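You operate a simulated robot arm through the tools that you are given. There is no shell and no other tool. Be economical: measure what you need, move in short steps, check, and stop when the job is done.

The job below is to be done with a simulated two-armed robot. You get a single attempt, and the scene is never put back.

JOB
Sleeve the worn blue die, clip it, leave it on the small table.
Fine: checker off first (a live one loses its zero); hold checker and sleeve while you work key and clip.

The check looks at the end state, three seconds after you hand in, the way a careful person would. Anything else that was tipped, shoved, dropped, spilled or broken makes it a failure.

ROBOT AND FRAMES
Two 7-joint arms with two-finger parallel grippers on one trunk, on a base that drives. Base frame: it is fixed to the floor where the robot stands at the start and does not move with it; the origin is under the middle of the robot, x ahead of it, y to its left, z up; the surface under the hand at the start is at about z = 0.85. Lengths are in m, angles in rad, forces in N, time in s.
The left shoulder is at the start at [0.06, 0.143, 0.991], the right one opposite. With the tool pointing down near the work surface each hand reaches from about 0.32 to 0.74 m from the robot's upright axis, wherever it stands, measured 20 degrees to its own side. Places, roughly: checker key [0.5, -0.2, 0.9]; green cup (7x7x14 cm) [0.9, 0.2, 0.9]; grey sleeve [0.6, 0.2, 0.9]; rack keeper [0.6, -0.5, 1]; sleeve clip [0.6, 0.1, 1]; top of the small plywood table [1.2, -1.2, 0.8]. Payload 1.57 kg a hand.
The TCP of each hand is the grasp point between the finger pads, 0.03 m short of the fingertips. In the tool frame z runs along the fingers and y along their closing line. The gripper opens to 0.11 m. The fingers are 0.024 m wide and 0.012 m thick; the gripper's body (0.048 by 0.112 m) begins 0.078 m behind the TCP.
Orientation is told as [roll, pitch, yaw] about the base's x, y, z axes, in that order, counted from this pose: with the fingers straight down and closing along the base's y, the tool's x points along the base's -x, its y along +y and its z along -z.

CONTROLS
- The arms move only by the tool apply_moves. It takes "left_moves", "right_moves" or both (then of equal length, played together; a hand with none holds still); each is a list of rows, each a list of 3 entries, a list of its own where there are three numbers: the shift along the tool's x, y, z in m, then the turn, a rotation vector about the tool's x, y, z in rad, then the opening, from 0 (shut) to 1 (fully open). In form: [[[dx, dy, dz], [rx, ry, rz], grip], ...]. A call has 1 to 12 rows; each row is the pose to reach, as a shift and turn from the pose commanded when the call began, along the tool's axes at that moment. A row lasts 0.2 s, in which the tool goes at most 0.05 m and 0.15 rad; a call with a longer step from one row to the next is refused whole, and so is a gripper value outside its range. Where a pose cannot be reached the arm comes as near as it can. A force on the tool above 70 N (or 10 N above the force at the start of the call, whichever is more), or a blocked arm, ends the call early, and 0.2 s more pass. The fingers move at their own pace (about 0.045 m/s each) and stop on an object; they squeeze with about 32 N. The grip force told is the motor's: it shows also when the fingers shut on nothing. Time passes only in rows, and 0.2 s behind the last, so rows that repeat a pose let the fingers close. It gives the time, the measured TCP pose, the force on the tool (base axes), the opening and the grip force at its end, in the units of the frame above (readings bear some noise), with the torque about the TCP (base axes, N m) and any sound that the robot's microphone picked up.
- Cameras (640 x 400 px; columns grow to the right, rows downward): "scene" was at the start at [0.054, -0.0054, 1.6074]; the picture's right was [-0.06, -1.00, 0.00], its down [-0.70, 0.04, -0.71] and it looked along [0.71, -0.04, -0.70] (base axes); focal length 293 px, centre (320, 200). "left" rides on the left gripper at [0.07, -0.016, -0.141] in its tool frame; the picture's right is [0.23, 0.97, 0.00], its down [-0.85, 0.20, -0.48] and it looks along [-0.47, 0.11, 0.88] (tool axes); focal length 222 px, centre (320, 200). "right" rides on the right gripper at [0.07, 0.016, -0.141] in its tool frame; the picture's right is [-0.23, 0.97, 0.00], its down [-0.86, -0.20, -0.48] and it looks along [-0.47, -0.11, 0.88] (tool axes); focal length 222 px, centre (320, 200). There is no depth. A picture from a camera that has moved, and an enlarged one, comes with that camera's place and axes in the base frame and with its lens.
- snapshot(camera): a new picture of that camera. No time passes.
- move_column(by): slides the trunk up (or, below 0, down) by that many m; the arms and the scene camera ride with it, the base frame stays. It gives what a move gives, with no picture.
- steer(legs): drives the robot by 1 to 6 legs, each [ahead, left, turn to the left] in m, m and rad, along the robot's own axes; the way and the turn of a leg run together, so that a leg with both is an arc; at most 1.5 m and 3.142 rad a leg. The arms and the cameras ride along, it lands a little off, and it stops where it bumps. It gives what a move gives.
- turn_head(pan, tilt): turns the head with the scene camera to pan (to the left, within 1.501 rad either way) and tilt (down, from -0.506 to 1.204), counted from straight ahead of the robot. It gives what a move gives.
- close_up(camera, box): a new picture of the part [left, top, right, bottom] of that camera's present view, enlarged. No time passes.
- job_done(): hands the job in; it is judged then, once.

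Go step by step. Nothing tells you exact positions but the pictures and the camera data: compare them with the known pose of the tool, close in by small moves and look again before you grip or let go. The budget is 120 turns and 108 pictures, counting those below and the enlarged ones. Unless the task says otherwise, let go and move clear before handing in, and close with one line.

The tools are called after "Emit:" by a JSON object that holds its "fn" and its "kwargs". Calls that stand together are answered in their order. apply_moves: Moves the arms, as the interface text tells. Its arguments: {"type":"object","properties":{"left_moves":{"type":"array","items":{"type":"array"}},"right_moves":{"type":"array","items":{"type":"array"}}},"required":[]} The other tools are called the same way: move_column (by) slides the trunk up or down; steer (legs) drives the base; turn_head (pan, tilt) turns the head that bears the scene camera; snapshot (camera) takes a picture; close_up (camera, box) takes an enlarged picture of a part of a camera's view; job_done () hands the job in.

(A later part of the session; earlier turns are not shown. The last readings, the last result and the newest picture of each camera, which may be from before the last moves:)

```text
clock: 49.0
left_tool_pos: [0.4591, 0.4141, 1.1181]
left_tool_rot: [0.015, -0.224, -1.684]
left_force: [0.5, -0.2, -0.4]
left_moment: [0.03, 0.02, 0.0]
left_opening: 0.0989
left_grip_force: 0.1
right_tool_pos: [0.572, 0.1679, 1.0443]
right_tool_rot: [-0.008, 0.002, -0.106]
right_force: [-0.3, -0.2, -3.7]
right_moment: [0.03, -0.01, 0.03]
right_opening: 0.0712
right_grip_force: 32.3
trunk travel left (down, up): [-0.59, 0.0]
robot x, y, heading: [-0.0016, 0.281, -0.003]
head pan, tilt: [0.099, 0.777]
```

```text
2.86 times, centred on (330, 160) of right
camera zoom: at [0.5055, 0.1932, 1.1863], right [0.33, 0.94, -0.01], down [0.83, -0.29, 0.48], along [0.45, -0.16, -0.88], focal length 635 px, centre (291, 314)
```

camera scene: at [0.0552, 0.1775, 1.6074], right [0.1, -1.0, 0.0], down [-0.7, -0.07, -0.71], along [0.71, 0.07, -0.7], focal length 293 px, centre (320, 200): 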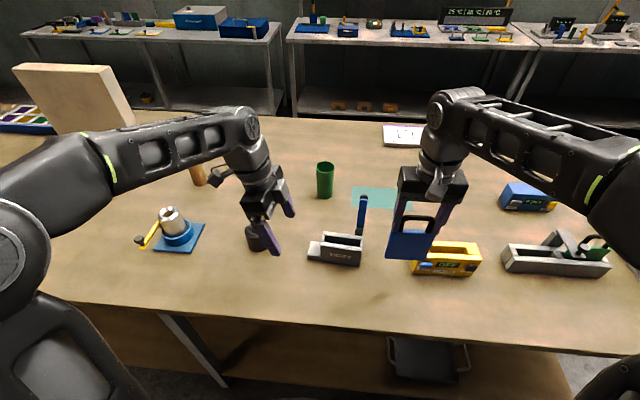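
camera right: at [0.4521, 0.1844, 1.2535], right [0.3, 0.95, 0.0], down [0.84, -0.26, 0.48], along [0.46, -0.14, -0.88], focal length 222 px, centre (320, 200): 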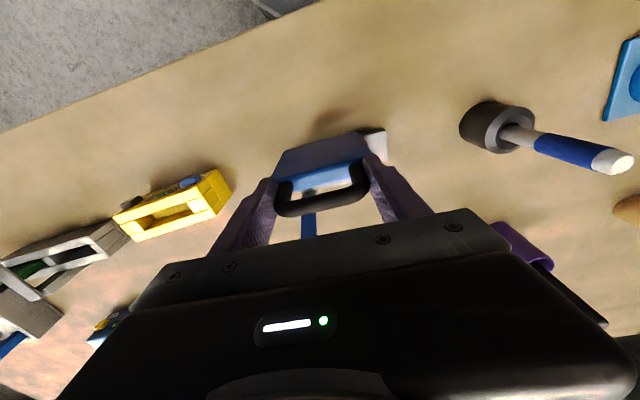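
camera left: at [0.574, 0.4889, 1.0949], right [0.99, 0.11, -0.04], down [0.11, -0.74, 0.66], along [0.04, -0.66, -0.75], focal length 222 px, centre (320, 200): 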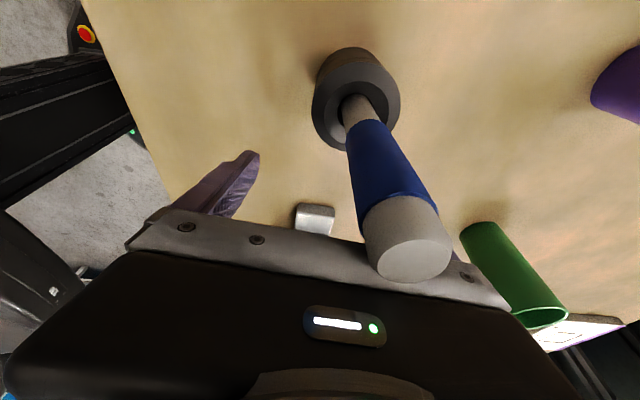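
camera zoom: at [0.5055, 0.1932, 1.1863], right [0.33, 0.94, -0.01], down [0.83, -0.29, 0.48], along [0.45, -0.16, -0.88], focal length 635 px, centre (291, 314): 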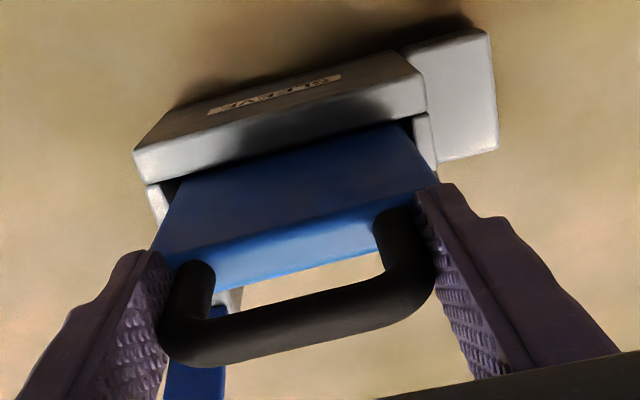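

The die is entering the slot freely. I continue down, stopping short of where the wrist could meet the upright clip bar.

Emit:
{"fn": "apply_moves", "kwargs": {"right_moves": [[[0, 0, 0.01], [0, 0, 0], 0.4], [[0, 0, 0.02], [0, 0, 0], 0.4], [[0, 0, 0.03], [0, 0, 0], 0.4], [[0, 0, 0.036], [0, 0, 0], 0.4]]}}

Emit:
{"fn": "close_up", "kwargs": {"camera": "scene", "box": [320, 175, 430, 265]}}

```text
clock: 50.0
left_tool_pos: [0.4588, 0.4138, 1.1189]
left_tool_rot: [0.013, -0.226, -1.685]
left_force: [0.5, -0.8, 0.5]
left_moment: [-0.03, 0.01, 0.02]
left_opening: 0.0989
left_grip_force: 0.1
right_tool_pos: [0.5716, 0.1676, 1.0076]
right_tool_rot: [-0.007, 0.002, -0.104]
right_force: [0.4, -0.4, -4.8]
right_moment: [0.0, 0.01, 0.03]
right_opening: 0.0712
right_grip_force: 32.1
trunk travel left (down, up): [-0.59, 0.0]
robot x, y, heading: [0.0029, 0.2841, -0.006]
head pan, tilt: [0.099, 0.777]
```

```text
4.44 times, centred on (375, 220) of scene
camera zoom: at [0.0544, 0.2876, 1.6074], right [0.1, -1.0, 0.0], down [-0.7, -0.07, -0.71], along [0.71, 0.07, -0.7], focal length 1301 px, centre (76, 111)
```

zoom: 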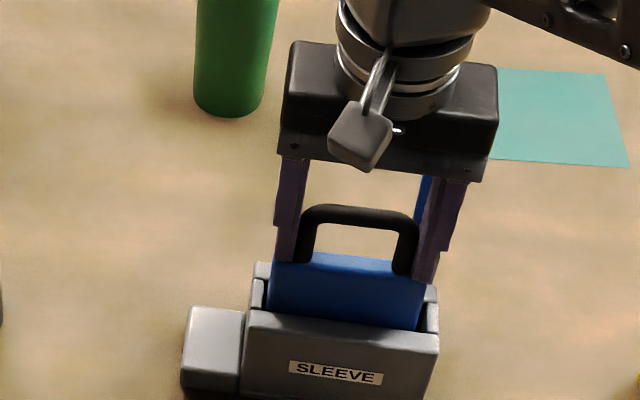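

Emit:
{"fn": "apply_moves", "kwargs": {"right_moves": [[[0, 0, 0.004], [0, 0, 0], 0.4], [[0, 0, 0.008], [0, 0, 0], 0.4], [[0, 0, 0.012], [0, 0, 0], 0.4], [[0, 0, 0.014], [0, 0, 0], 0.4]]}}

Emit:
{"fn": "close_up", "kwargs": {"camera": "scene", "box": [320, 175, 430, 265]}}

Emit:
{"fn": "close_up", "kwargs": {"camera": "right", "box": [230, 90, 430, 230]}}

```text
clock: 51.0
left_tool_pos: [0.4592, 0.4138, 1.1191]
left_tool_rot: [0.014, -0.224, -1.685]
left_force: [0.8, 0.3, 0.3]
left_moment: [-0.04, -0.01, -0.01]
left_opening: 0.099
left_grip_force: 0.0
right_tool_pos: [0.5731, 0.168, 0.9951]
right_tool_rot: [-0.006, 0.0, -0.107]
right_force: [0.0, 0.4, -4.6]
right_moment: [0.0, 0.02, -0.04]
right_opening: 0.0713
right_grip_force: 32.1
trunk travel left (down, up): [-0.59, 0.0]
robot x, y, heading: [0.0037, 0.2829, -0.002]
head pan, tilt: [0.099, 0.777]
```

```text
4.44 times, centred on (375, 220) of scene
camera zoom: at [0.0544, 0.2876, 1.6074], right [0.1, -1.0, 0.0], down [-0.7, -0.07, -0.71], along [0.71, 0.07, -0.7], focal length 1301 px, centre (76, 111)
```

zoom: 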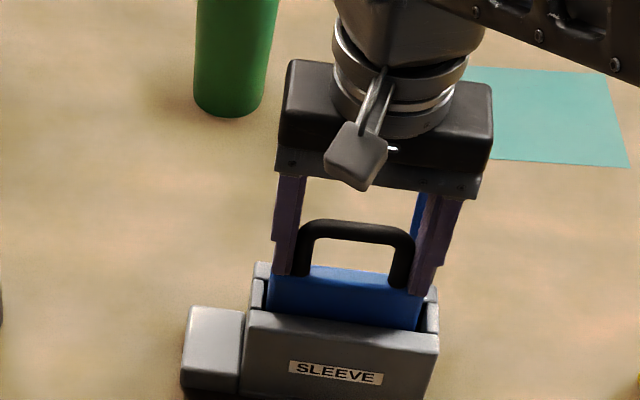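

```text
2.86 times, centred on (330, 160) of right
camera zoom: at [0.5053, 0.1931, 1.1365], right [0.33, 0.94, -0.01], down [0.83, -0.29, 0.48], along [0.45, -0.16, -0.88], focal length 635 px, centre (291, 314)
```

zoom: 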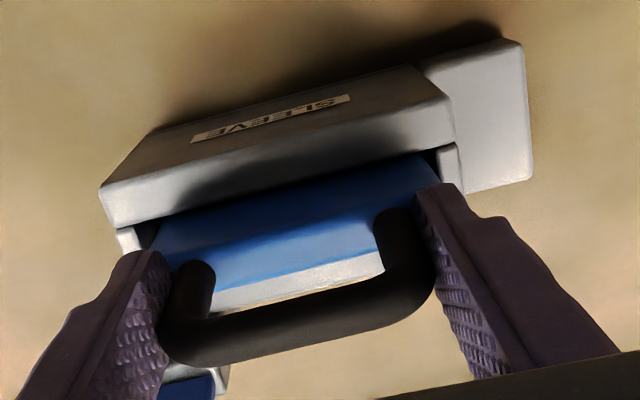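

Emit:
{"fn": "apply_moves", "kwargs": {"right_moves": [[[0, 0, 0.003], [0, 0, 0], 0.4], [[0, 0, 0.006], [0, 0, 0], 0.4]]}}

Emit:
{"fn": "apply_moves", "kwargs": {"right_moves": [[[0, 0, 0.002], [0, 0, 0], 0.4], [[0, 0, 0.004], [0, 0, 0], 0.4]]}}

```text
clock: 51.5
left_tool_pos: [0.4589, 0.4137, 1.1186]
left_tool_rot: [0.016, -0.224, -1.685]
left_force: [-0.1, 0.6, -0.8]
left_moment: [-0.02, 0.0, 0.01]
left_opening: 0.0989
left_grip_force: 0.1
right_tool_pos: [0.5725, 0.1677, 0.9899]
right_tool_rot: [-0.005, -0.002, -0.108]
right_force: [-2.2, -2.0, 8.3]
right_moment: [0.34, 0.16, 0.05]
right_opening: 0.0711
right_grip_force: 32.0
trunk travel left (down, up): [-0.59, 0.0]
robot x, y, heading: [-0.0015, 0.2783, -0.007]
head pan, tilt: [0.099, 0.777]
```

```text
clock: 52.1
left_tool_pos: [0.457, 0.4133, 1.1201]
left_tool_rot: [0.014, -0.225, -1.683]
left_force: [-0.7, 0.1, -0.6]
left_moment: [0.01, 0.04, 0.02]
left_opening: 0.099
left_grip_force: 0.0
right_tool_pos: [0.5725, 0.1679, 0.9886]
right_tool_rot: [-0.004, -0.01, -0.107]
right_force: [-0.8, -7.1, 33.5]
right_moment: [-0.02, -0.04, -0.08]
right_opening: 0.0713
right_grip_force: 31.5
trunk travel left (down, up): [-0.59, 0.0]
robot x, y, heading: [0.0013, 0.28, -0.003]
head pan, tilt: [0.099, 0.777]
```

The die is seated on the sleeve floor (centred reaction). I ease off, open slightly and raise the right hand.

Emit:
{"fn": "apply_moves", "kwargs": {"right_moves": [[[0, 0, -0.003], [0, 0, 0], 0.4], [[0, 0, -0.003], [0, 0, 0], 0.78], [[0, 0, -0.003], [0, 0, 0], 0.78], [[0, 0, -0.003], [0, 0, 0], 0.78], [[0, 0, -0.02], [0, 0, 0], 0.78], [[0, 0, -0.05], [0, 0, 0], 0.78], [[0, 0, -0.09], [0, 0, 0], 0.78], [[0, 0, -0.13], [0, 0, 0], 0.78], [[0.03, 0, -0.15], [0, 0, 0], 0.78], [[0.06, 0, -0.15], [0, 0, 0], 0.78]]}}

Emit:
{"fn": "close_up", "kwargs": {"camera": "scene", "box": [320, 175, 430, 265]}}

Emit:
{"fn": "snapshot", "kwargs": {"camera": "right"}}

```text
clock: 54.4
left_tool_pos: [0.4585, 0.4144, 1.1189]
left_tool_rot: [0.014, -0.224, -1.684]
left_force: [0.1, -0.5, -1.0]
left_moment: [0.01, 0.03, -0.02]
left_opening: 0.0989
left_grip_force: 0.1
right_tool_pos: [0.5123, 0.1768, 1.1339]
right_tool_rot: [-0.007, 0.001, -0.105]
right_force: [-0.8, 0.1, 0.7]
right_moment: [0.01, 0.04, 0.01]
right_opening: 0.0857
right_grip_force: 0.2
trunk travel left (down, up): [-0.59, 0.0]
robot x, y, heading: [-0.0004, 0.2809, -0.003]
head pan, tilt: [0.099, 0.777]
```

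```text
4.44 times, centred on (375, 220) of scene
camera zoom: at [0.0534, 0.2875, 1.6075], right [0.1, -1.0, 0.0], down [-0.7, -0.07, -0.71], along [0.71, 0.07, -0.7], focal length 1301 px, centre (76, 111)
```

zoom: 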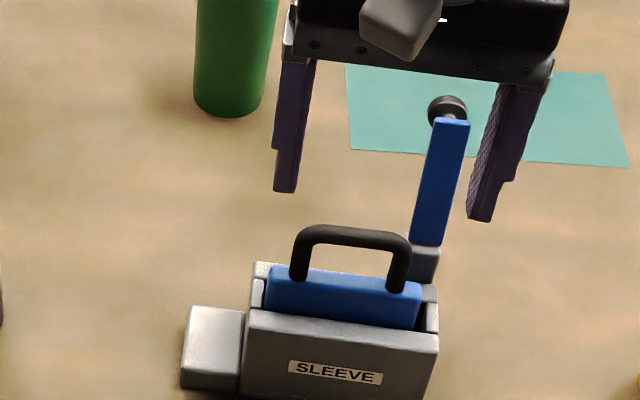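

```text
35 pictures are left
camera right: at [0.4449, 0.2006, 1.2769], right [0.33, 0.94, -0.01], down [0.83, -0.28, 0.48], along [0.45, -0.16, -0.88], focal length 222 px, centre (320, 200)
```

right: 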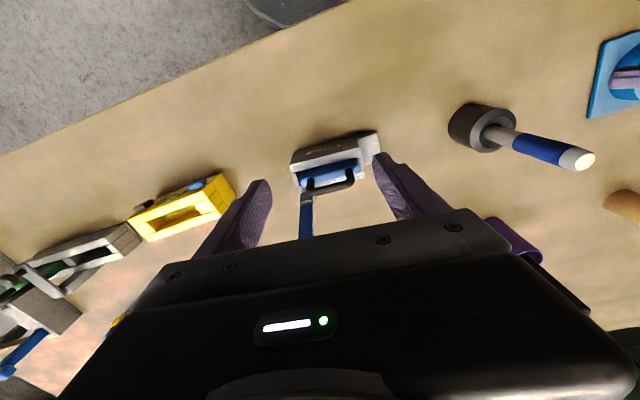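

The die sits in the sleeve. Now the left hand goes to the tab — first sideways at height, then forward and down.

Emit:
{"fn": "apply_moves", "kwargs": {"left_moves": [[[-0.045, 0.005, 0.01], [0, 0, 0], 0.9], [[-0.09, 0.011, 0.02], [0, 0, 0], 0.9], [[-0.1355, 0.016, 0.031], [0, 0, 0], 0.9], [[-0.128, 0.045, 0.058], [0, 0, 0], 0.9], [[-0.12, 0.077, 0.088], [0, 0, 0], 0.9], [[-0.112, 0.109, 0.118], [0, 0, 0], 0.9], [[-0.1036, 0.14, 0.147], [0, 0, 0], 0.9], [[-0.1036, 0.14, 0.147], [0, 0, 0], 0.9]]}}

Emit:
{"fn": "snapshot", "kwargs": {"camera": "left"}}

```text
clock: 56.1
left_tool_pos: [0.5853, 0.2642, 0.9996]
left_tool_rot: [0.016, -0.227, -1.685]
left_force: [0.4, -0.3, -0.4]
left_moment: [-0.01, 0.02, 0.01]
left_opening: 0.0992
left_grip_force: 0.1
right_tool_pos: [0.5131, 0.1765, 1.1337]
right_tool_rot: [-0.007, 0.001, -0.106]
right_force: [0.3, 0.6, -0.5]
right_moment: [-0.02, 0.0, -0.01]
right_opening: 0.0858
right_grip_force: 0.1
trunk travel left (down, up): [-0.59, 0.0]
robot x, y, heading: [0.0024, 0.2781, -0.006]
head pan, tilt: [0.099, 0.777]
```

```text
34 pictures are left
camera left: at [0.579, 0.3668, 1.1237], right [0.99, 0.11, -0.04], down [0.11, -0.74, 0.66], along [0.05, -0.66, -0.75], focal length 222 px, centre (320, 200)
```

left: 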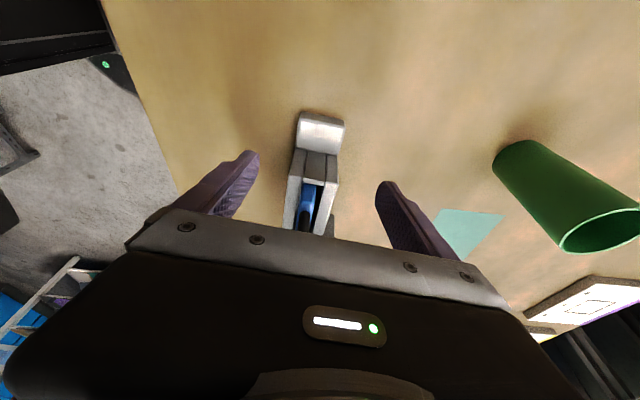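

Emit:
{"fn": "apply_moves", "kwargs": {"left_moves": [[[0.005, 0, 0.04], [0, 0, 0], 0.9], [[0.01, 0, 0.08], [0, 0, 0], 0.9], [[0.0127, 0, 0.1], [0, 0, 0], 0.9], [[0.0137, 0, 0.1087], [0, 0, 0], 0.9], [[0.0137, 0, 0.1087], [0, 0, 0], 0.6], [[0.0137, 0, 0.1087], [0, 0, 0], 0.4], [[0.0137, 0, 0.1087], [0, 0, 0], 0.35], [[0.0137, 0, 0.1087], [0, 0, 0], 0.35], [[0.0137, 0, 0.1087], [0, 0, 0], 0.35]]}}

Emit:
{"fn": "close_up", "kwargs": {"camera": "scene", "box": [310, 165, 430, 275]}}

```text
clock: 58.1
left_tool_pos: [0.5851, 0.2532, 0.8912]
left_tool_rot: [0.016, -0.227, -1.685]
left_force: [-0.8, -0.3, -0.1]
left_moment: [0.11, 0.13, 0.1]
left_opening: 0.0559
left_grip_force: 32.0
right_tool_pos: [0.5128, 0.1764, 1.1334]
right_tool_rot: [-0.006, 0.001, -0.104]
right_force: [0.5, -0.3, -0.1]
right_moment: [-0.02, 0.02, -0.02]
right_opening: 0.0858
right_grip_force: 0.0
trunk travel left (down, up): [-0.59, 0.0]
robot x, y, heading: [-0.0023, 0.2823, 0.0]
head pan, tilt: [0.099, 0.777]
```

```text
3.64 times, centred on (370, 220) of scene
camera zoom: at [0.054, 0.2876, 1.6074], right [0.1, -1.0, 0.0], down [-0.7, -0.07, -0.71], along [0.71, 0.07, -0.7], focal length 1064 px, centre (138, 127)
```

zoom: 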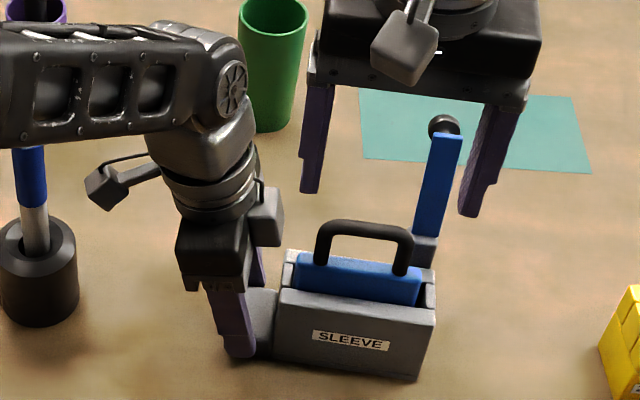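

The sleeve tab is held. Now I position the right hand above the clip bar to grip it near the top.

Emit:
{"fn": "apply_moves", "kwargs": {"right_moves": [[[0, -0.03, 0], [0, 0, 0], 0.7], [[-0.02, -0.0505, 0.004], [0, 0, 0], 0.6], [[-0.045, -0.0505, 0.008], [0, 0, 0], 0.6], [[-0.07, -0.0505, 0.008], [0, 0, 0], 0.6], [[-0.093, -0.0505, 0.008], [0, 0, 0], 0.6], [[-0.093, -0.0505, 0.008], [0, 0, 0], 0.6]]}}

Emit:
{"fn": "snapshot", "kwargs": {"camera": "right"}}

Emit:
{"fn": "close_up", "kwargs": {"camera": "scene", "box": [310, 165, 430, 275]}}

```text
clock: 59.5
left_tool_pos: [0.585, 0.2532, 0.8913]
left_tool_rot: [0.012, -0.225, -1.684]
left_force: [-0.1, -0.4, -0.4]
left_moment: [0.01, 0.11, 0.18]
left_opening: 0.0556
left_grip_force: 32.0
right_tool_pos: [0.5777, 0.1183, 1.1262]
right_tool_rot: [-0.006, -0.001, -0.103]
right_force: [0.3, 0.5, -0.5]
right_moment: [0.0, 0.01, 0.01]
right_opening: 0.0661
right_grip_force: 0.0
right hand out of reach, approached as far as the arm can: row 5, 6
trunk travel left (down, up): [-0.59, 0.0]
robot x, y, heading: [-0.0018, 0.2814, -0.002]
head pan, tilt: [0.099, 0.777]
```

```text
32 pictures are left
camera right: at [0.5098, 0.1431, 1.2687], right [0.33, 0.94, -0.01], down [0.83, -0.29, 0.48], along [0.45, -0.16, -0.88], focal length 222 px, centre (320, 200)
```

right: 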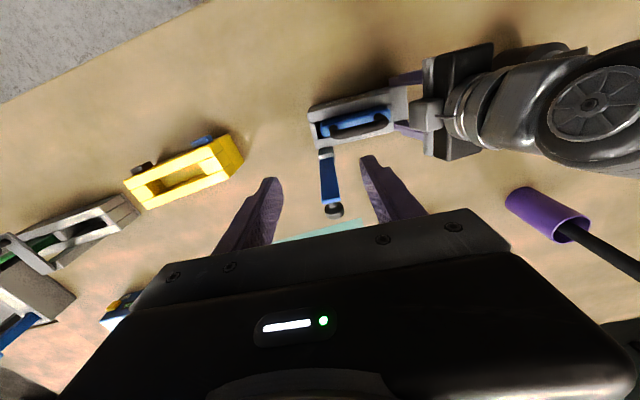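

```text
3.64 times, centred on (370, 220) of scene
camera zoom: at [0.0542, 0.2875, 1.6074], right [0.1, -1.0, 0.0], down [-0.7, -0.07, -0.71], along [0.71, 0.07, -0.7], focal length 1064 px, centre (138, 127)
```

zoom: 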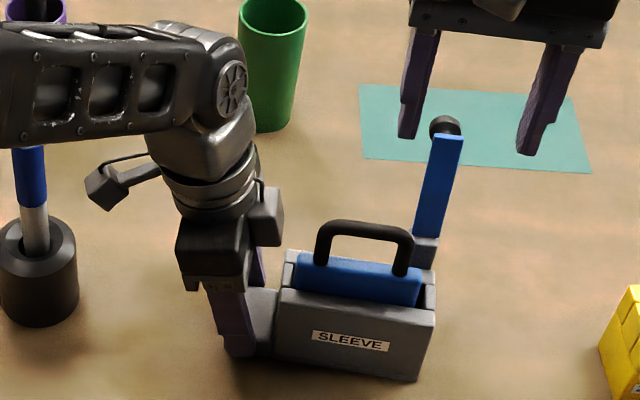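

The arm is at its limit upright; leaning the hand back gives reach. I tilt −0.4 and bring the open fingers down either side of the bar.

Emit:
{"fn": "apply_moves", "kwargs": {"right_moves": [[[0.005, 0.001, 0.005], [0, -0.12, 0], 0.6], [[0, 0.002, 0.015], [0, -0.25, 0], 0.6], [[-0.01, 0.003, 0.03], [0, -0.4, 0], 0.6], [[-0.025, 0.003, 0.05], [0, -0.4, 0], 0.6], [[-0.039, 0.003, 0.069], [0, -0.4, 0], 0.6], [[-0.039, 0.003, 0.069], [0, -0.4, 0], 0.6]]}}

Emit:
{"fn": "snapshot", "kwargs": {"camera": "right"}}

Emit:
{"fn": "close_up", "kwargs": {"camera": "scene", "box": [310, 165, 430, 275]}}

```text
clock: 61.0
left_tool_pos: [0.5847, 0.2542, 0.8915]
left_tool_rot: [0.014, -0.224, -1.685]
left_force: [-1.1, -0.2, 0.0]
left_moment: [0.17, 0.23, -0.08]
left_opening: 0.0556
left_grip_force: 31.6
right_tool_pos: [0.6156, 0.1168, 1.0565]
right_tool_rot: [-0.007, -0.4, -0.104]
right_force: [-0.8, -0.4, 0.6]
right_moment: [-0.02, 0.0, -0.01]
right_opening: 0.066
right_grip_force: 0.1
trunk travel left (down, up): [-0.59, 0.0]
robot x, y, heading: [-0.0009, 0.2815, -0.005]
head pan, tilt: [0.099, 0.777]
```

```text
30 pictures are left
camera right: at [0.4996, 0.1463, 1.1612], right [0.31, 0.95, 0.08], down [0.58, -0.26, 0.78], along [0.75, -0.19, -0.63], focal length 222 px, centre (320, 200)
```

right: 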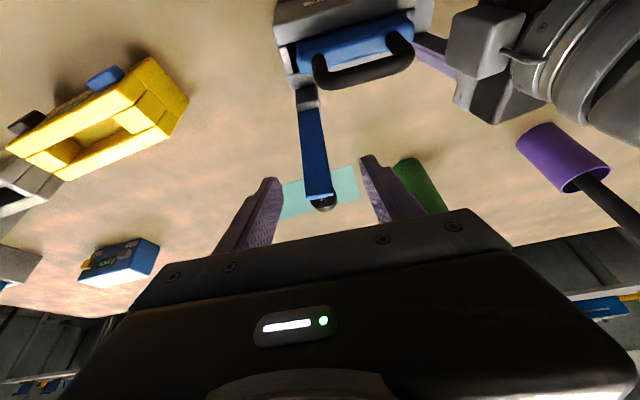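

```text
3.64 times, centred on (370, 220) of scene
camera zoom: at [0.0539, 0.2877, 1.6074], right [0.1, -1.0, 0.0], down [-0.7, -0.07, -0.71], along [0.71, 0.07, -0.7], focal length 1064 px, centre (138, 127)
```

zoom: 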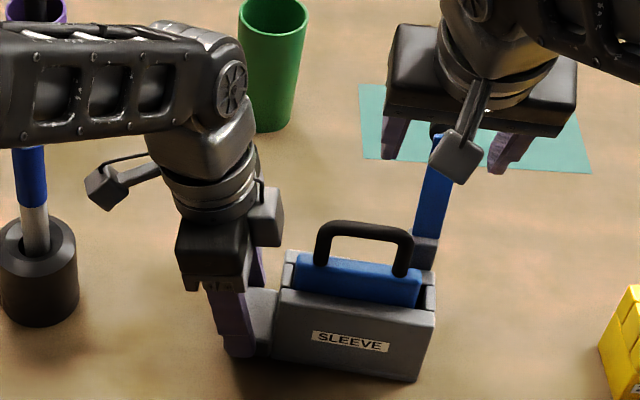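

Emit:
{"fn": "apply_moves", "kwargs": {"right_moves": [[[-0.0016, 0.0005, 0.0115], [0, 0, 0], 0.6], [[-0.0016, 0.0005, 0.0115], [0, 0, 0], 0.35], [[-0.0016, 0.0005, 0.0115], [0, 0, 0], 0.15], [[-0.0016, 0.0005, 0.0115], [0, 0, 0], 0.1], [[-0.0016, 0.0005, 0.0115], [0, 0, 0], 0.1], [[-0.0016, 0.0005, 0.0115], [0, 0, 0], 0.1]]}}

Emit:
{"fn": "close_up", "kwargs": {"camera": "right", "box": [220, 60, 420, 230]}}

```text
clock: 62.4
left_tool_pos: [0.5849, 0.254, 0.891]
left_tool_rot: [0.014, -0.225, -1.682]
left_force: [-1.5, 7.4, 0.0]
left_moment: [-0.82, 0.23, 0.38]
left_opening: 0.0556
left_grip_force: 31.9
right_tool_pos: [0.6224, 0.1131, 1.0475]
right_tool_rot: [-0.01, -0.4, -0.104]
right_force: [0.9, -10.1, 1.2]
right_moment: [0.06, -0.14, -0.08]
right_opening: 0.0212
right_grip_force: 32.5
trunk travel left (down, up): [-0.59, 0.0]
robot x, y, heading: [0.0011, 0.2812, -0.004]
head pan, tilt: [0.099, 0.777]
```

```text
2.35 times, centred on (320, 145) of right
camera zoom: at [0.5056, 0.1451, 1.1515], right [0.31, 0.95, 0.08], down [0.58, -0.26, 0.78], along [0.75, -0.2, -0.63], focal length 523 px, centre (320, 329)
```

zoom: 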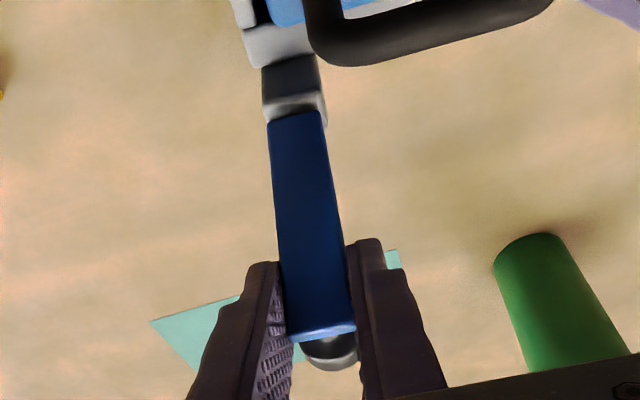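

The bar is gripped. I swing it forward along the hinge arc in small steps.

Emit:
{"fn": "apply_moves", "kwargs": {"right_moves": [[[0.0095, -0.003, -0.0054], [0, 0, 0], 0.1], [[0.019, -0.003, -0.0107], [0, 0, 0], 0.1], [[0.032, -0.003, -0.0145], [0, 0, 0], 0.1], [[0.0452, -0.003, -0.018], [0, 0, 0], 0.1]]}}

Emit:
{"fn": "close_up", "kwargs": {"camera": "right", "box": [220, 60, 420, 230]}}

```text
clock: 63.4
left_tool_pos: [0.5834, 0.253, 0.8918]
left_tool_rot: [0.012, -0.226, -1.684]
left_force: [-13.1, 7.7, 2.5]
left_moment: [0.13, -0.23, -1.23]
left_opening: 0.0566
left_grip_force: 31.9
right_tool_pos: [0.5708, 0.1194, 1.0462]
right_tool_rot: [-0.009, -0.4, -0.104]
right_force: [10.6, -10.8, 4.2]
right_moment: [-0.71, -0.87, -0.22]
right_opening: 0.0213
right_grip_force: 31.9
trunk travel left (down, up): [-0.59, 0.0]
robot x, y, heading: [0.0019, 0.279, -0.005]
head pan, tilt: [0.099, 0.777]
```

```text
2.35 times, centred on (320, 145) of right
camera zoom: at [0.4554, 0.148, 1.1509], right [0.31, 0.95, 0.08], down [0.58, -0.26, 0.78], along [0.75, -0.19, -0.63], focal length 523 px, centre (320, 329)
```

zoom: 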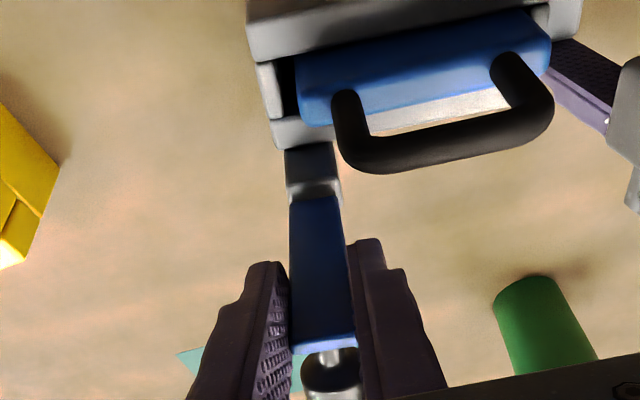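

Emit:
{"fn": "apply_moves", "kwargs": {"right_moves": [[[0.0135, -0.002, -0.001], [0, 0, 0], 0.1], [[0.027, -0.004, 0], [0, 0, 0], 0.1], [[0.041, -0.005, 0.003], [0, 0, 0], 0.1], [[0.0538, -0.006, 0.0066], [0, 0, 0], 0.1]]}}

Emit:
{"fn": "close_up", "kwargs": {"camera": "right", "box": [220, 60, 420, 230]}}

Emit:
{"fn": "close_up", "kwargs": {"camera": "scene", "box": [310, 165, 430, 275]}}

```text
clock: 64.3
left_tool_pos: [0.5839, 0.2518, 0.8937]
left_tool_rot: [0.019, -0.23, -1.681]
left_force: [-5.7, -7.4, -5.4]
left_moment: [0.35, -0.45, -0.25]
left_opening: 0.0572
left_grip_force: 32.2
right_tool_pos: [0.5301, 0.1214, 1.0279]
right_tool_rot: [0.003, -0.421, -0.105]
right_force: [11.4, 7.0, 43.6]
right_moment: [0.29, -1.64, -0.1]
right_opening: 0.0213
right_grip_force: 32.1
trunk travel left (down, up): [-0.59, 0.0]
robot x, y, heading: [0.0018, 0.2752, -0.007]
head pan, tilt: [0.099, 0.777]
```

```text
2.35 times, centred on (320, 145) of right
camera zoom: at [0.4117, 0.1502, 1.1293], right [0.31, 0.95, 0.1], down [0.56, -0.26, 0.79], along [0.77, -0.19, -0.61], focal length 523 px, centre (320, 329)
```

zoom: 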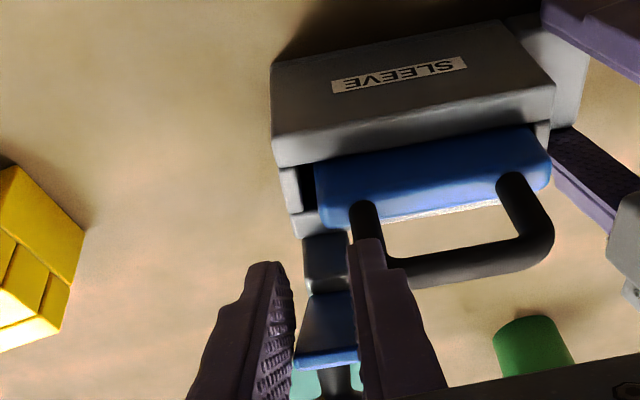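

```text
3.64 times, centred on (370, 220) of scene
camera zoom: at [0.0512, 0.2888, 1.6082], right [0.1, -1.0, 0.0], down [-0.7, -0.07, -0.71], along [0.71, 0.07, -0.7], focal length 1064 px, centre (138, 127)
```

zoom: 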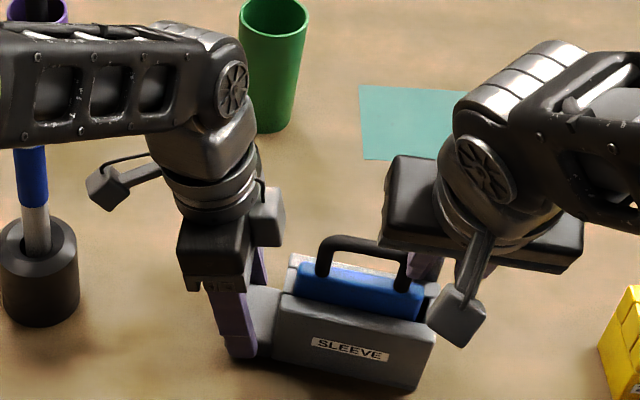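

Resistance has grown (about 40 N); I look closer at whether the bar or finger meets the die's handle.

Emit:
{"fn": "close_up", "kwargs": {"camera": "right", "box": [295, 130, 375, 220]}}

```text
4.44 times, centred on (335, 175) of right
camera zoom: at [0.4117, 0.1502, 1.1293], right [0.31, 0.95, 0.1], down [0.56, -0.26, 0.79], along [0.77, -0.19, -0.61], focal length 987 px, centre (253, 311)
```

zoom: 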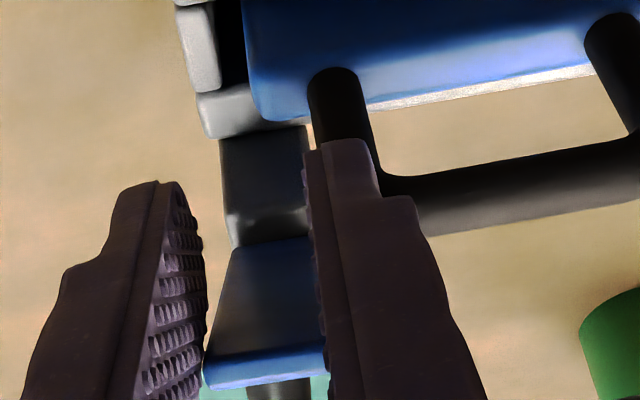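

The pads hold the bar too rigidly to pivot. I release, back off, and see where the bar rests; then push it down with shut fingers.

Emit:
{"fn": "apply_moves", "kwargs": {"right_moves": [[[0, 0, 0], [0, 0, 0], 0.3], [[0, 0, 0], [0, 0, 0], 0.5], [[0, 0, 0], [0, 0, 0], 0.5], [[0, 0, -0.02], [0, 0, 0], 0.5], [[0, 0, -0.05], [0, 0, 0], 0.5], [[0, 0, -0.08], [0, 0, 0], 0.5], [[0, 0, -0.08], [0, 0, 0], 0]]}}

Emit:
{"fn": "close_up", "kwargs": {"camera": "right", "box": [220, 40, 420, 210]}}

Emit:
{"fn": "close_up", "kwargs": {"camera": "scene", "box": [310, 165, 430, 275]}}

```text
clock: 66.0
left_tool_pos: [0.5862, 0.2545, 0.892]
left_tool_rot: [0.016, -0.226, -1.684]
left_force: [2.2, 0.7, 0.2]
left_moment: [-0.31, 0.07, 0.25]
left_opening: 0.0556
left_grip_force: 31.7
right_tool_pos: [0.4942, 0.1211, 1.0917]
right_tool_rot: [-0.007, -0.397, -0.101]
right_force: [0.7, -0.7, 0.1]
right_moment: [-0.03, 0.03, 0.0]
right_opening: 0.021
right_grip_force: 0.1
trunk travel left (down, up): [-0.59, 0.0]
robot x, y, heading: [-0.0027, 0.2784, -0.004]
head pan, tilt: [0.099, 0.777]
```

```text
2.35 times, centred on (320, 125) of right
camera zoom: at [0.378, 0.1515, 1.1964], right [0.31, 0.95, 0.08], down [0.58, -0.26, 0.77], along [0.75, -0.19, -0.63], focal length 523 px, centre (320, 376)
```

zoom: 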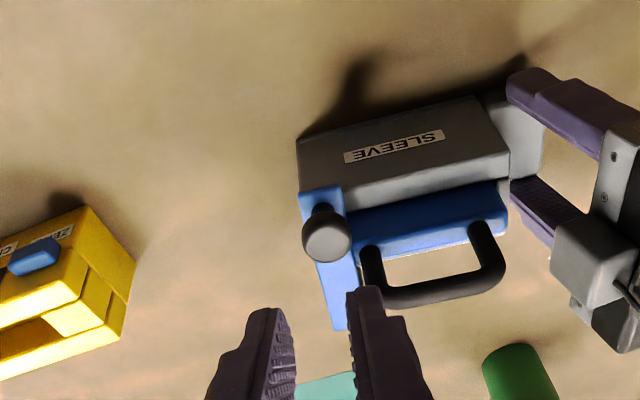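

```text
3.64 times, centred on (370, 220) of scene
camera zoom: at [0.0544, 0.2879, 1.6074], right [0.1, -1.0, 0.0], down [-0.7, -0.07, -0.71], along [0.71, 0.07, -0.7], focal length 1064 px, centre (138, 127)
```

zoom: 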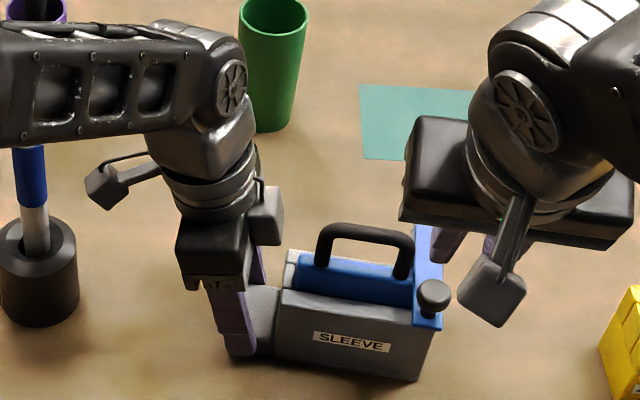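

The bar dropped forward by itself across the die's shoulder, knob up. I'll press on the knob to be sure it snaps; hand upright, fingers shut, above the knob first.

Emit:
{"fn": "apply_moves", "kwargs": {"right_moves": [[[-0.002, 0.001, 0.01], [0, 0.1, 0], 0], [[-0.008, 0.002, 0.03], [0, 0.2, 0], 0], [[-0.014, 0.003, 0.048], [0, 0.3, 0], 0], [[-0.0194, 0.0033, 0.0646], [0, 0.4, 0], 0], [[-0.0194, 0.0033, 0.0646], [0, 0.4, 0], 0]]}}

Emit:
{"fn": "close_up", "kwargs": {"camera": "right", "box": [220, 80, 420, 220]}}

```text
clock: 67.2
left_tool_pos: [0.5865, 0.2535, 0.8915]
left_tool_rot: [0.014, -0.225, -1.684]
left_force: [0.8, -0.4, -1.2]
left_moment: [-0.34, 0.17, 0.05]
left_opening: 0.0557
left_grip_force: 31.6
right_tool_pos: [0.5387, 0.1196, 1.0394]
right_tool_rot: [-0.005, 0.0, -0.105]
right_force: [-0.7, -0.5, 0.6]
right_moment: [0.0, -0.01, 0.01]
right_opening: 0.0
right_grip_force: 20.8
trunk travel left (down, up): [-0.59, 0.0]
robot x, y, heading: [0.0039, 0.283, 0.003]
head pan, tilt: [0.099, 0.777]
```

```text
2.86 times, centred on (320, 150) of right
camera zoom: at [0.4712, 0.1441, 1.1832], right [0.33, 0.94, -0.01], down [0.83, -0.29, 0.48], along [0.45, -0.16, -0.88], focal length 635 px, centre (320, 343)
```

zoom: 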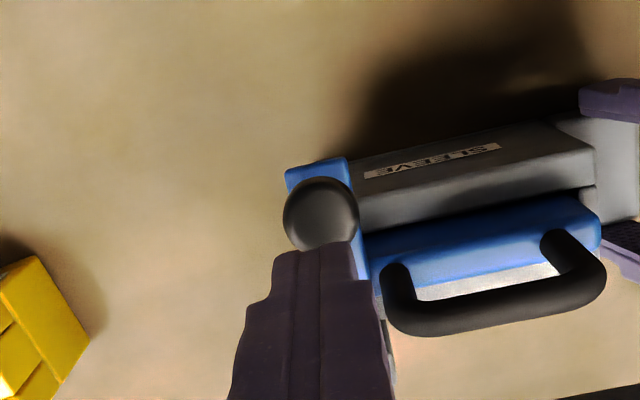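

Emit:
{"fn": "apply_moves", "kwargs": {"right_moves": [[[0.006, 0.003, 0.01], [0, 0, 0], 0], [[0.006, 0.003, 0.02], [0, 0, 0], 0], [[0.006, 0.003, 0.026], [0, 0, 0], 0]]}}

```text
clock: 68.0
left_tool_pos: [0.5849, 0.2533, 0.8929]
left_tool_rot: [0.016, -0.223, -1.683]
left_force: [10.9, -3.9, -19.8]
left_moment: [0.45, -0.19, 0.94]
left_opening: 0.0554
left_grip_force: 32.0
right_tool_pos: [0.5327, 0.1216, 1.0219]
right_tool_rot: [-0.002, -0.011, -0.105]
right_force: [-10.3, -7.1, 59.6]
right_moment: [-0.18, 0.32, 0.59]
right_opening: 0.0003
right_grip_force: 21.4
trunk travel left (down, up): [-0.59, 0.0]
robot x, y, heading: [0.0022, 0.278, -0.005]
head pan, tilt: [0.099, 0.777]
```

I pressed with ~60 N without a click. I back off and inspect how the bar sits.

Emit:
{"fn": "apply_moves", "kwargs": {"right_moves": [[[0, 0, -0.03], [0, 0, 0], 0], [[0.03, 0, -0.06], [0, 0, 0], 0], [[0.05, -0.04, -0.08], [0, 0, 0], 0], [[0.05, -0.08, -0.08], [0, 0, 0], 0], [[0.05, -0.12, -0.08], [0, 0, 0], 0]]}}

Emit:
{"fn": "close_up", "kwargs": {"camera": "scene", "box": [330, 205, 410, 275]}}

Emit:
{"fn": "close_up", "kwargs": {"camera": "right", "box": [300, 60, 480, 200]}}

```text
clock: 69.2
left_tool_pos: [0.5849, 0.2524, 0.8923]
left_tool_rot: [0.014, -0.226, -1.683]
left_force: [-1.5, -0.3, -0.2]
left_moment: [-0.46, 0.31, -0.19]
left_opening: 0.0555
left_grip_force: 31.9
right_tool_pos: [0.4683, 0.0094, 1.0979]
right_tool_rot: [-0.007, 0.001, -0.105]
right_force: [0.4, -0.1, 0.0]
right_moment: [0.0, 0.02, -0.04]
right_opening: 0.0
right_grip_force: 21.5
trunk travel left (down, up): [-0.59, 0.0]
robot x, y, heading: [0.0048, 0.2802, -0.004]
head pan, tilt: [0.099, 0.777]
```

```text
5.71 times, centred on (370, 240) of scene
camera zoom: at [0.0534, 0.2872, 1.6075], right [0.1, -1.0, 0.0], down [-0.7, -0.07, -0.71], along [0.71, 0.07, -0.7], focal length 1673 px, centre (34, -29)
```

zoom: 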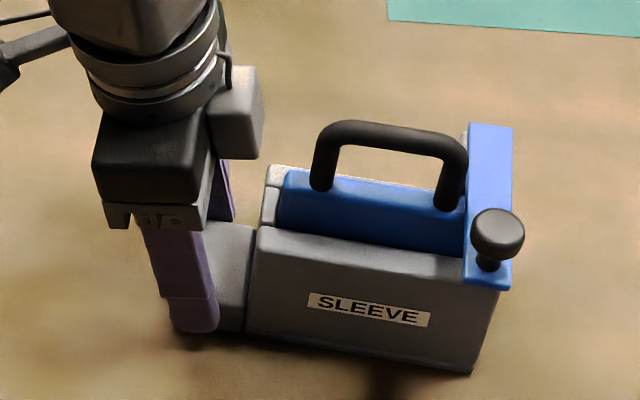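

```text
2.86 times, centred on (390, 130) of right
camera zoom: at [0.4014, 0.0345, 1.2393], right [0.33, 0.94, -0.01], down [0.83, -0.28, 0.48], along [0.45, -0.16, -0.88], focal length 635 px, centre (120, 400)
```

zoom: 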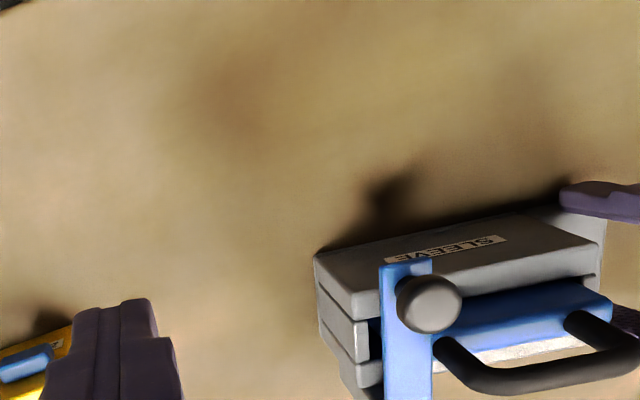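

Emit:
{"fn": "close_up", "kwargs": {"camera": "left", "box": [240, 90, 400, 240]}}

Emit:
{"fn": "apply_moves", "kwargs": {"right_moves": [[[0, -0.003, 0], [0, 0, -0.145], 0], [[0, -0.006, 0], [0, 0, -0.29], 0], [[-0.003, -0.009, 0.004], [0, 0, -0.435], 0], [[-0.006, -0.012, 0.008], [0, 0, -0.58], 0], [[-0.01, -0.015, 0.012], [0, 0, -0.725], 0], [[-0.014, -0.018, 0.016], [0, 0, -0.87], 0], [[-0.018, -0.02, 0.02], [0, 0, -1.015], 0], [[-0.022, -0.022, 0.024], [0, 0, -1.16], 0], [[-0.026, -0.024, 0.028], [0, 0, -1.305], 0], [[-0.03, -0.025, 0.03], [0, 0, -1.45], 0], [[-0.03, -0.025, 0.03], [0, 0, -1.57], 0]]}}

```text
2.67 times, centred on (320, 165) of left
camera zoom: at [0.5785, 0.3553, 1.0157], right [0.99, 0.11, -0.04], down [0.11, -0.74, 0.66], along [0.05, -0.66, -0.75], focal length 592 px, centre (320, 293)
```

zoom: 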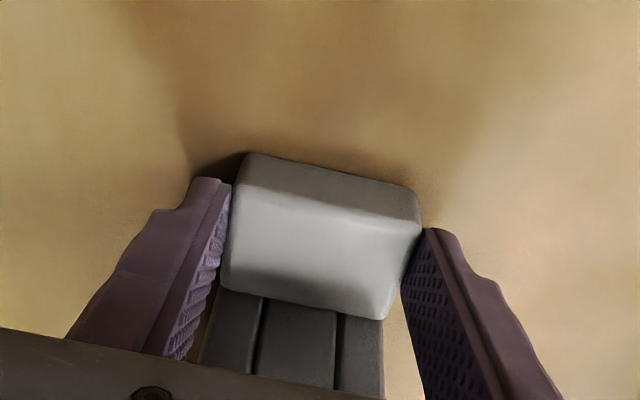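

```text
clock: 71.5
left_tool_pos: [0.5854, 0.2536, 0.893]
left_tool_rot: [0.015, -0.225, -1.684]
left_force: [-0.5, -1.3, 0.6]
left_moment: [-0.04, 0.21, 0.05]
left_opening: 0.0554
left_grip_force: 32.0
right_tool_pos: [0.4995, -0.0191, 1.0669]
right_tool_rot: [-0.002, 0.008, 1.469]
right_force: [0.8, 0.0, -0.1]
right_moment: [0.02, 0.02, 0.0]
right_opening: 0.0001
right_grip_force: 21.4
trunk travel left (down, up): [-0.59, 0.0]
robot x, y, heading: [-0.0002, 0.2776, -0.008]
head pan, tilt: [0.099, 0.777]
```

Emit:
{"fn": "apply_moves", "kwargs": {"right_moves": [[[0, 0, 0], [0, -0.14, 0], 0], [[0, 0, 0], [0, -0.28, 0], 0], [[0, 0, 0], [0, -0.42, 0], 0], [[0, 0, 0], [0, -0.55, 0], 0], [[0, 0, 0], [0, -0.55, 0], 0]]}}

Emit:
{"fn": "snapshot", "kwargs": {"camera": "right"}}

```text
clock: 72.8
left_tool_pos: [0.5845, 0.2535, 0.8911]
left_tool_rot: [0.013, -0.226, -1.685]
left_force: [-0.5, -0.5, 0.4]
left_moment: [-0.07, 0.23, -0.06]
left_opening: 0.0555
left_grip_force: 31.7
right_tool_pos: [0.4969, -0.0189, 1.0654]
right_tool_rot: [-0.001, -0.542, 1.465]
right_force: [0.0, 0.1, -0.4]
right_moment: [0.01, 0.04, 0.0]
right_opening: 0.0001
right_grip_force: 21.8
trunk travel left (down, up): [-0.59, 0.0]
robot x, y, heading: [-0.0025, 0.279, -0.004]
head pan, tilt: [0.099, 0.777]
```

```text
17 pictures are left
camera right: at [0.4675, -0.1486, 1.1523], right [-0.95, 0.3, 0.12], down [0.25, 0.46, 0.85], along [0.2, 0.84, -0.51], focal length 222 px, centre (320, 200)
```

right: 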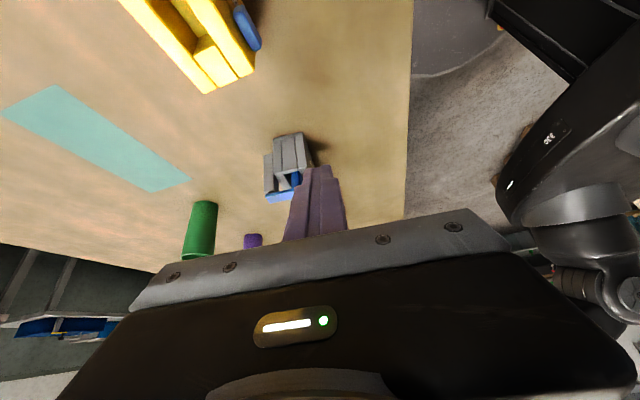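

Emit:
{"fn": "close_up", "kwargs": {"camera": "right", "box": [250, 125, 330, 215]}}

```text
4.44 times, centred on (290, 170) of right
camera zoom: at [0.4675, -0.1486, 1.1523], right [-0.95, 0.3, 0.12], down [0.25, 0.46, 0.85], along [0.2, 0.84, -0.51], focal length 987 px, centre (453, 333)
```

zoom: 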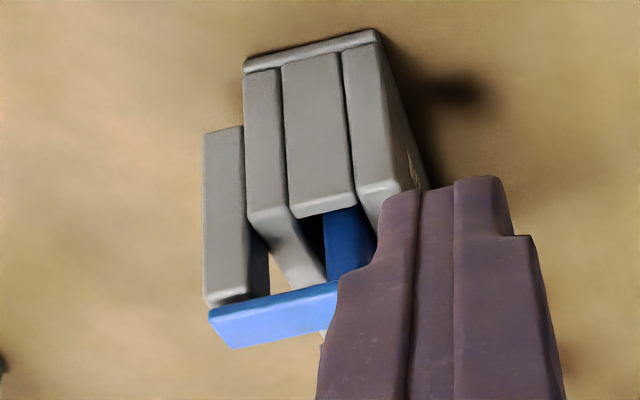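

The profile view shows the bar lying level across the die's top, fully over — clip closed. Next the right hand takes the sleeve body at its middle from above (yaw already fits), to carry it level.

Emit:
{"fn": "apply_moves", "kwargs": {"right_moves": [[[-0.0334, -0.0116, 0.019], [0, 0.108, 0], 1], [[-0.0668, -0.0232, 0.038], [0, 0.217, 0], 1], [[-0.1, -0.0348, 0.057], [0, 0.325, 0], 1], [[-0.1336, -0.0464, 0.076], [0, 0.434, 0], 1], [[-0.167, -0.058, 0.095], [0, 0.542, 0], 1], [[-0.167, -0.058, 0.095], [0, 0.542, 0], 1], [[-0.167, -0.058, 0.095], [0, 0.542, 0], 1]]}}

Emit:
{"fn": "snapshot", "kwargs": {"camera": "right"}}

```text
clock: 74.3
left_tool_pos: [0.5852, 0.2542, 0.8915]
left_tool_rot: [0.014, -0.225, -1.685]
left_force: [-0.4, 0.6, -0.8]
left_moment: [-0.19, 0.24, -0.09]
left_opening: 0.0555
left_grip_force: 32.1
right_tool_pos: [0.5773, 0.1655, 1.0725]
right_tool_rot: [0.001, -0.001, 1.466]
right_force: [-0.2, 0.3, -0.4]
right_moment: [0.02, 0.01, 0.0]
right_opening: 0.1099
right_grip_force: 0.1
trunk travel left (down, up): [-0.59, 0.0]
robot x, y, heading: [-0.0001, 0.2801, 0.0]
head pan, tilt: [0.099, 0.777]
```

```text
15 pictures are left
camera right: at [0.5534, 0.0991, 1.2138], right [-0.94, 0.33, 0.0], down [0.29, 0.83, 0.48], along [0.16, 0.45, -0.88], focal length 222 px, centre (320, 200)
```

right: 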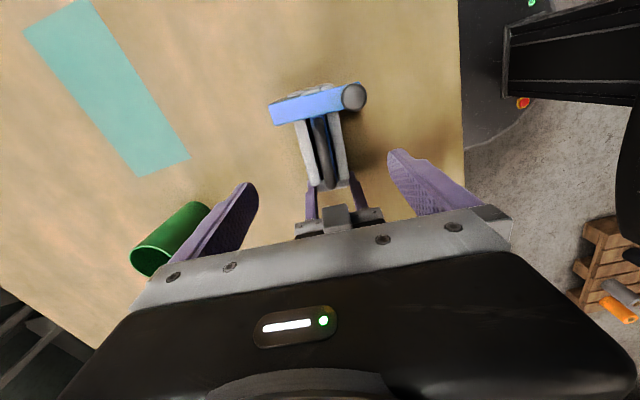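

Emit:
{"fn": "apply_moves", "kwargs": {"right_moves": [[[0, 0, 0.04], [0, 0, 0], 1], [[0, 0, 0.08], [0, 0, 0], 1], [[0, 0, 0.11], [0, 0, 0], 1], [[0, 0, 0.132], [0, 0, 0], 1], [[0, 0, 0.132], [0, 0, 0], 1]]}}

Emit:
{"fn": "close_up", "kwargs": {"camera": "scene", "box": [310, 165, 430, 275]}}

```text
clock: 75.5
left_tool_pos: [0.585, 0.2536, 0.8921]
left_tool_rot: [0.013, -0.227, -1.684]
left_force: [-1.6, 0.3, -0.2]
left_moment: [0.03, 0.22, -0.04]
left_opening: 0.0554
left_grip_force: 32.1
right_tool_pos: [0.5748, 0.1656, 0.9389]
right_tool_rot: [-0.002, -0.002, 1.463]
right_force: [0.0, 0.2, 0.3]
right_moment: [0.01, 0.0, 0.02]
right_opening: 0.1097
right_grip_force: 0.1
trunk travel left (down, up): [-0.59, 0.0]
robot x, y, heading: [0.0003, 0.2794, -0.002]
head pan, tilt: [0.099, 0.777]
```

```text
3.64 times, centred on (370, 220) of scene
camera zoom: at [0.054, 0.2877, 1.6074], right [0.1, -1.0, 0.0], down [-0.7, -0.07, -0.71], along [0.71, 0.07, -0.7], focal length 1064 px, centre (138, 127)
```

zoom: 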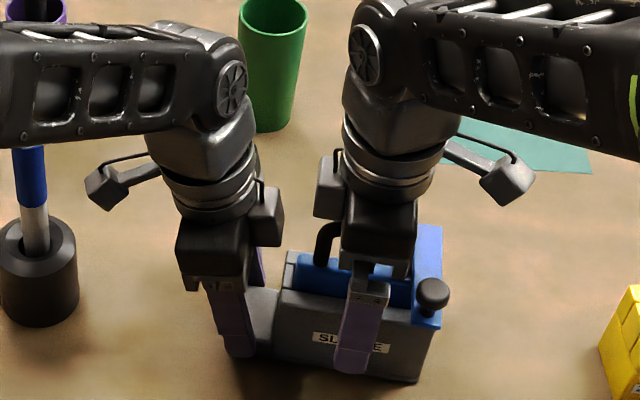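

Emit:
{"fn": "apply_moves", "kwargs": {"right_moves": [[[0, 0, 0.005], [0, 0, 0], 1], [[0, 0, 0.005], [0, 0, 0], 0.6], [[0, 0, 0.005], [0, 0, 0], 0.4], [[0, 0, 0.005], [0, 0, 0], 0.35], [[0, 0, 0.005], [0, 0, 0], 0.35], [[0, 0, 0.005], [0, 0, 0], 0.35], [[0, 0, 0.005], [0, 0, 0], 0.35]]}}

```text
clock: 77.2
left_tool_pos: [0.5855, 0.2543, 0.8909]
left_tool_rot: [0.013, -0.226, -1.685]
left_force: [-1.8, 0.7, 0.6]
left_moment: [0.11, 0.47, -0.11]
left_opening: 0.0553
left_grip_force: 32.2
right_tool_pos: [0.5747, 0.167, 0.9334]
right_tool_rot: [0.0, -0.001, 1.463]
right_force: [3.8, 0.0, 0.7]
right_moment: [-0.04, -0.49, -0.14]
right_opening: 0.0559
right_grip_force: 32.1
trunk travel left (down, up): [-0.59, 0.0]
robot x, y, heading: [-0.0001, 0.2805, -0.001]
head pan, tilt: [0.099, 0.777]
```

The right hand has the sleeve. I release the tab and lift the left hand straight up.

Emit:
{"fn": "apply_moves", "kwargs": {"left_moves": [[[0, 0, 0], [0, 0, 0], 0.8], [[0, 0, 0], [0, 0, 0], 0.8], [[0, 0, 0], [0, 0, 0], 0.8], [[-0.009, 0, -0.039], [0, 0, 0], 0.8], [[-0.018, 0, -0.078], [0, 0, 0], 0.8], [[-0.027, 0, -0.117], [0, 0, 0], 0.8], [[-0.036, 0, -0.156], [0, 0, 0], 0.8], [[-0.045, 0, -0.195], [0, 0, 0], 0.8]]}}

Emit:
{"fn": "apply_moves", "kwargs": {"right_moves": [[[0, 0, -0.01], [0, 0, 0], 0.35], [[0, 0, -0.02], [0, 0, 0], 0.35], [[0, 0, -0.03], [0, 0, 0], 0.35]]}}

Emit:
{"fn": "snapshot", "kwargs": {"camera": "scene"}}

```text
clock: 79.0
left_tool_pos: [0.583, 0.2531, 1.0909]
left_tool_rot: [0.014, -0.226, -1.686]
left_force: [0.0, -0.3, -1.2]
left_moment: [0.01, 0.01, 0.02]
left_opening: 0.0879
left_grip_force: 0.0
right_tool_pos: [0.5743, 0.1654, 0.9346]
right_tool_rot: [0.001, -0.002, 1.464]
right_force: [-0.2, -1.6, 0.1]
right_moment: [0.19, 0.14, 0.08]
right_opening: 0.0556
right_grip_force: 32.5
trunk travel left (down, up): [-0.59, 0.0]
robot x, y, heading: [-0.0004, 0.2801, -0.001]
head pan, tilt: [0.099, 0.777]
```

```text
clock: 79.8
left_tool_pos: [0.5816, 0.2535, 1.0914]
left_tool_rot: [0.014, -0.225, -1.684]
left_force: [-0.9, 0.3, 0.4]
left_moment: [-0.01, -0.01, -0.04]
left_opening: 0.0879
left_grip_force: 0.1
right_tool_pos: [0.5753, 0.165, 0.9643]
right_tool_rot: [0.003, -0.003, 1.463]
right_force: [0.0, -0.8, -6.3]
right_moment: [-0.04, -0.02, -0.02]
right_opening: 0.0556
right_grip_force: 32.1
trunk travel left (down, up): [-0.59, 0.0]
robot x, y, heading: [0.0005, 0.2776, -0.003]
head pan, tilt: [0.099, 0.777]
```

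```text
13 pictures are left
camera scene: at [0.0543, 0.2875, 1.6074], right [0.1, -1.0, 0.0], down [-0.7, -0.07, -0.71], along [0.71, 0.07, -0.7], focal length 293 px, centre (320, 200)
```

scene: 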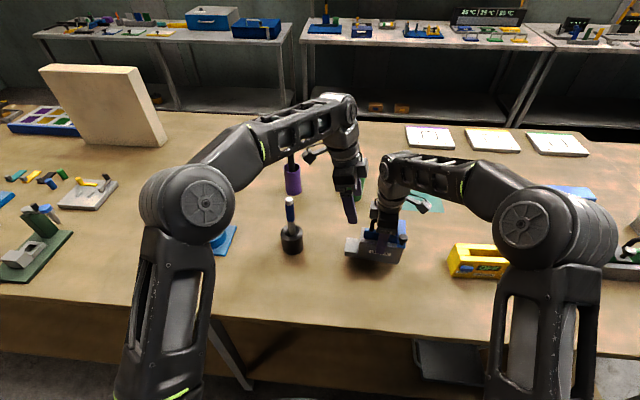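

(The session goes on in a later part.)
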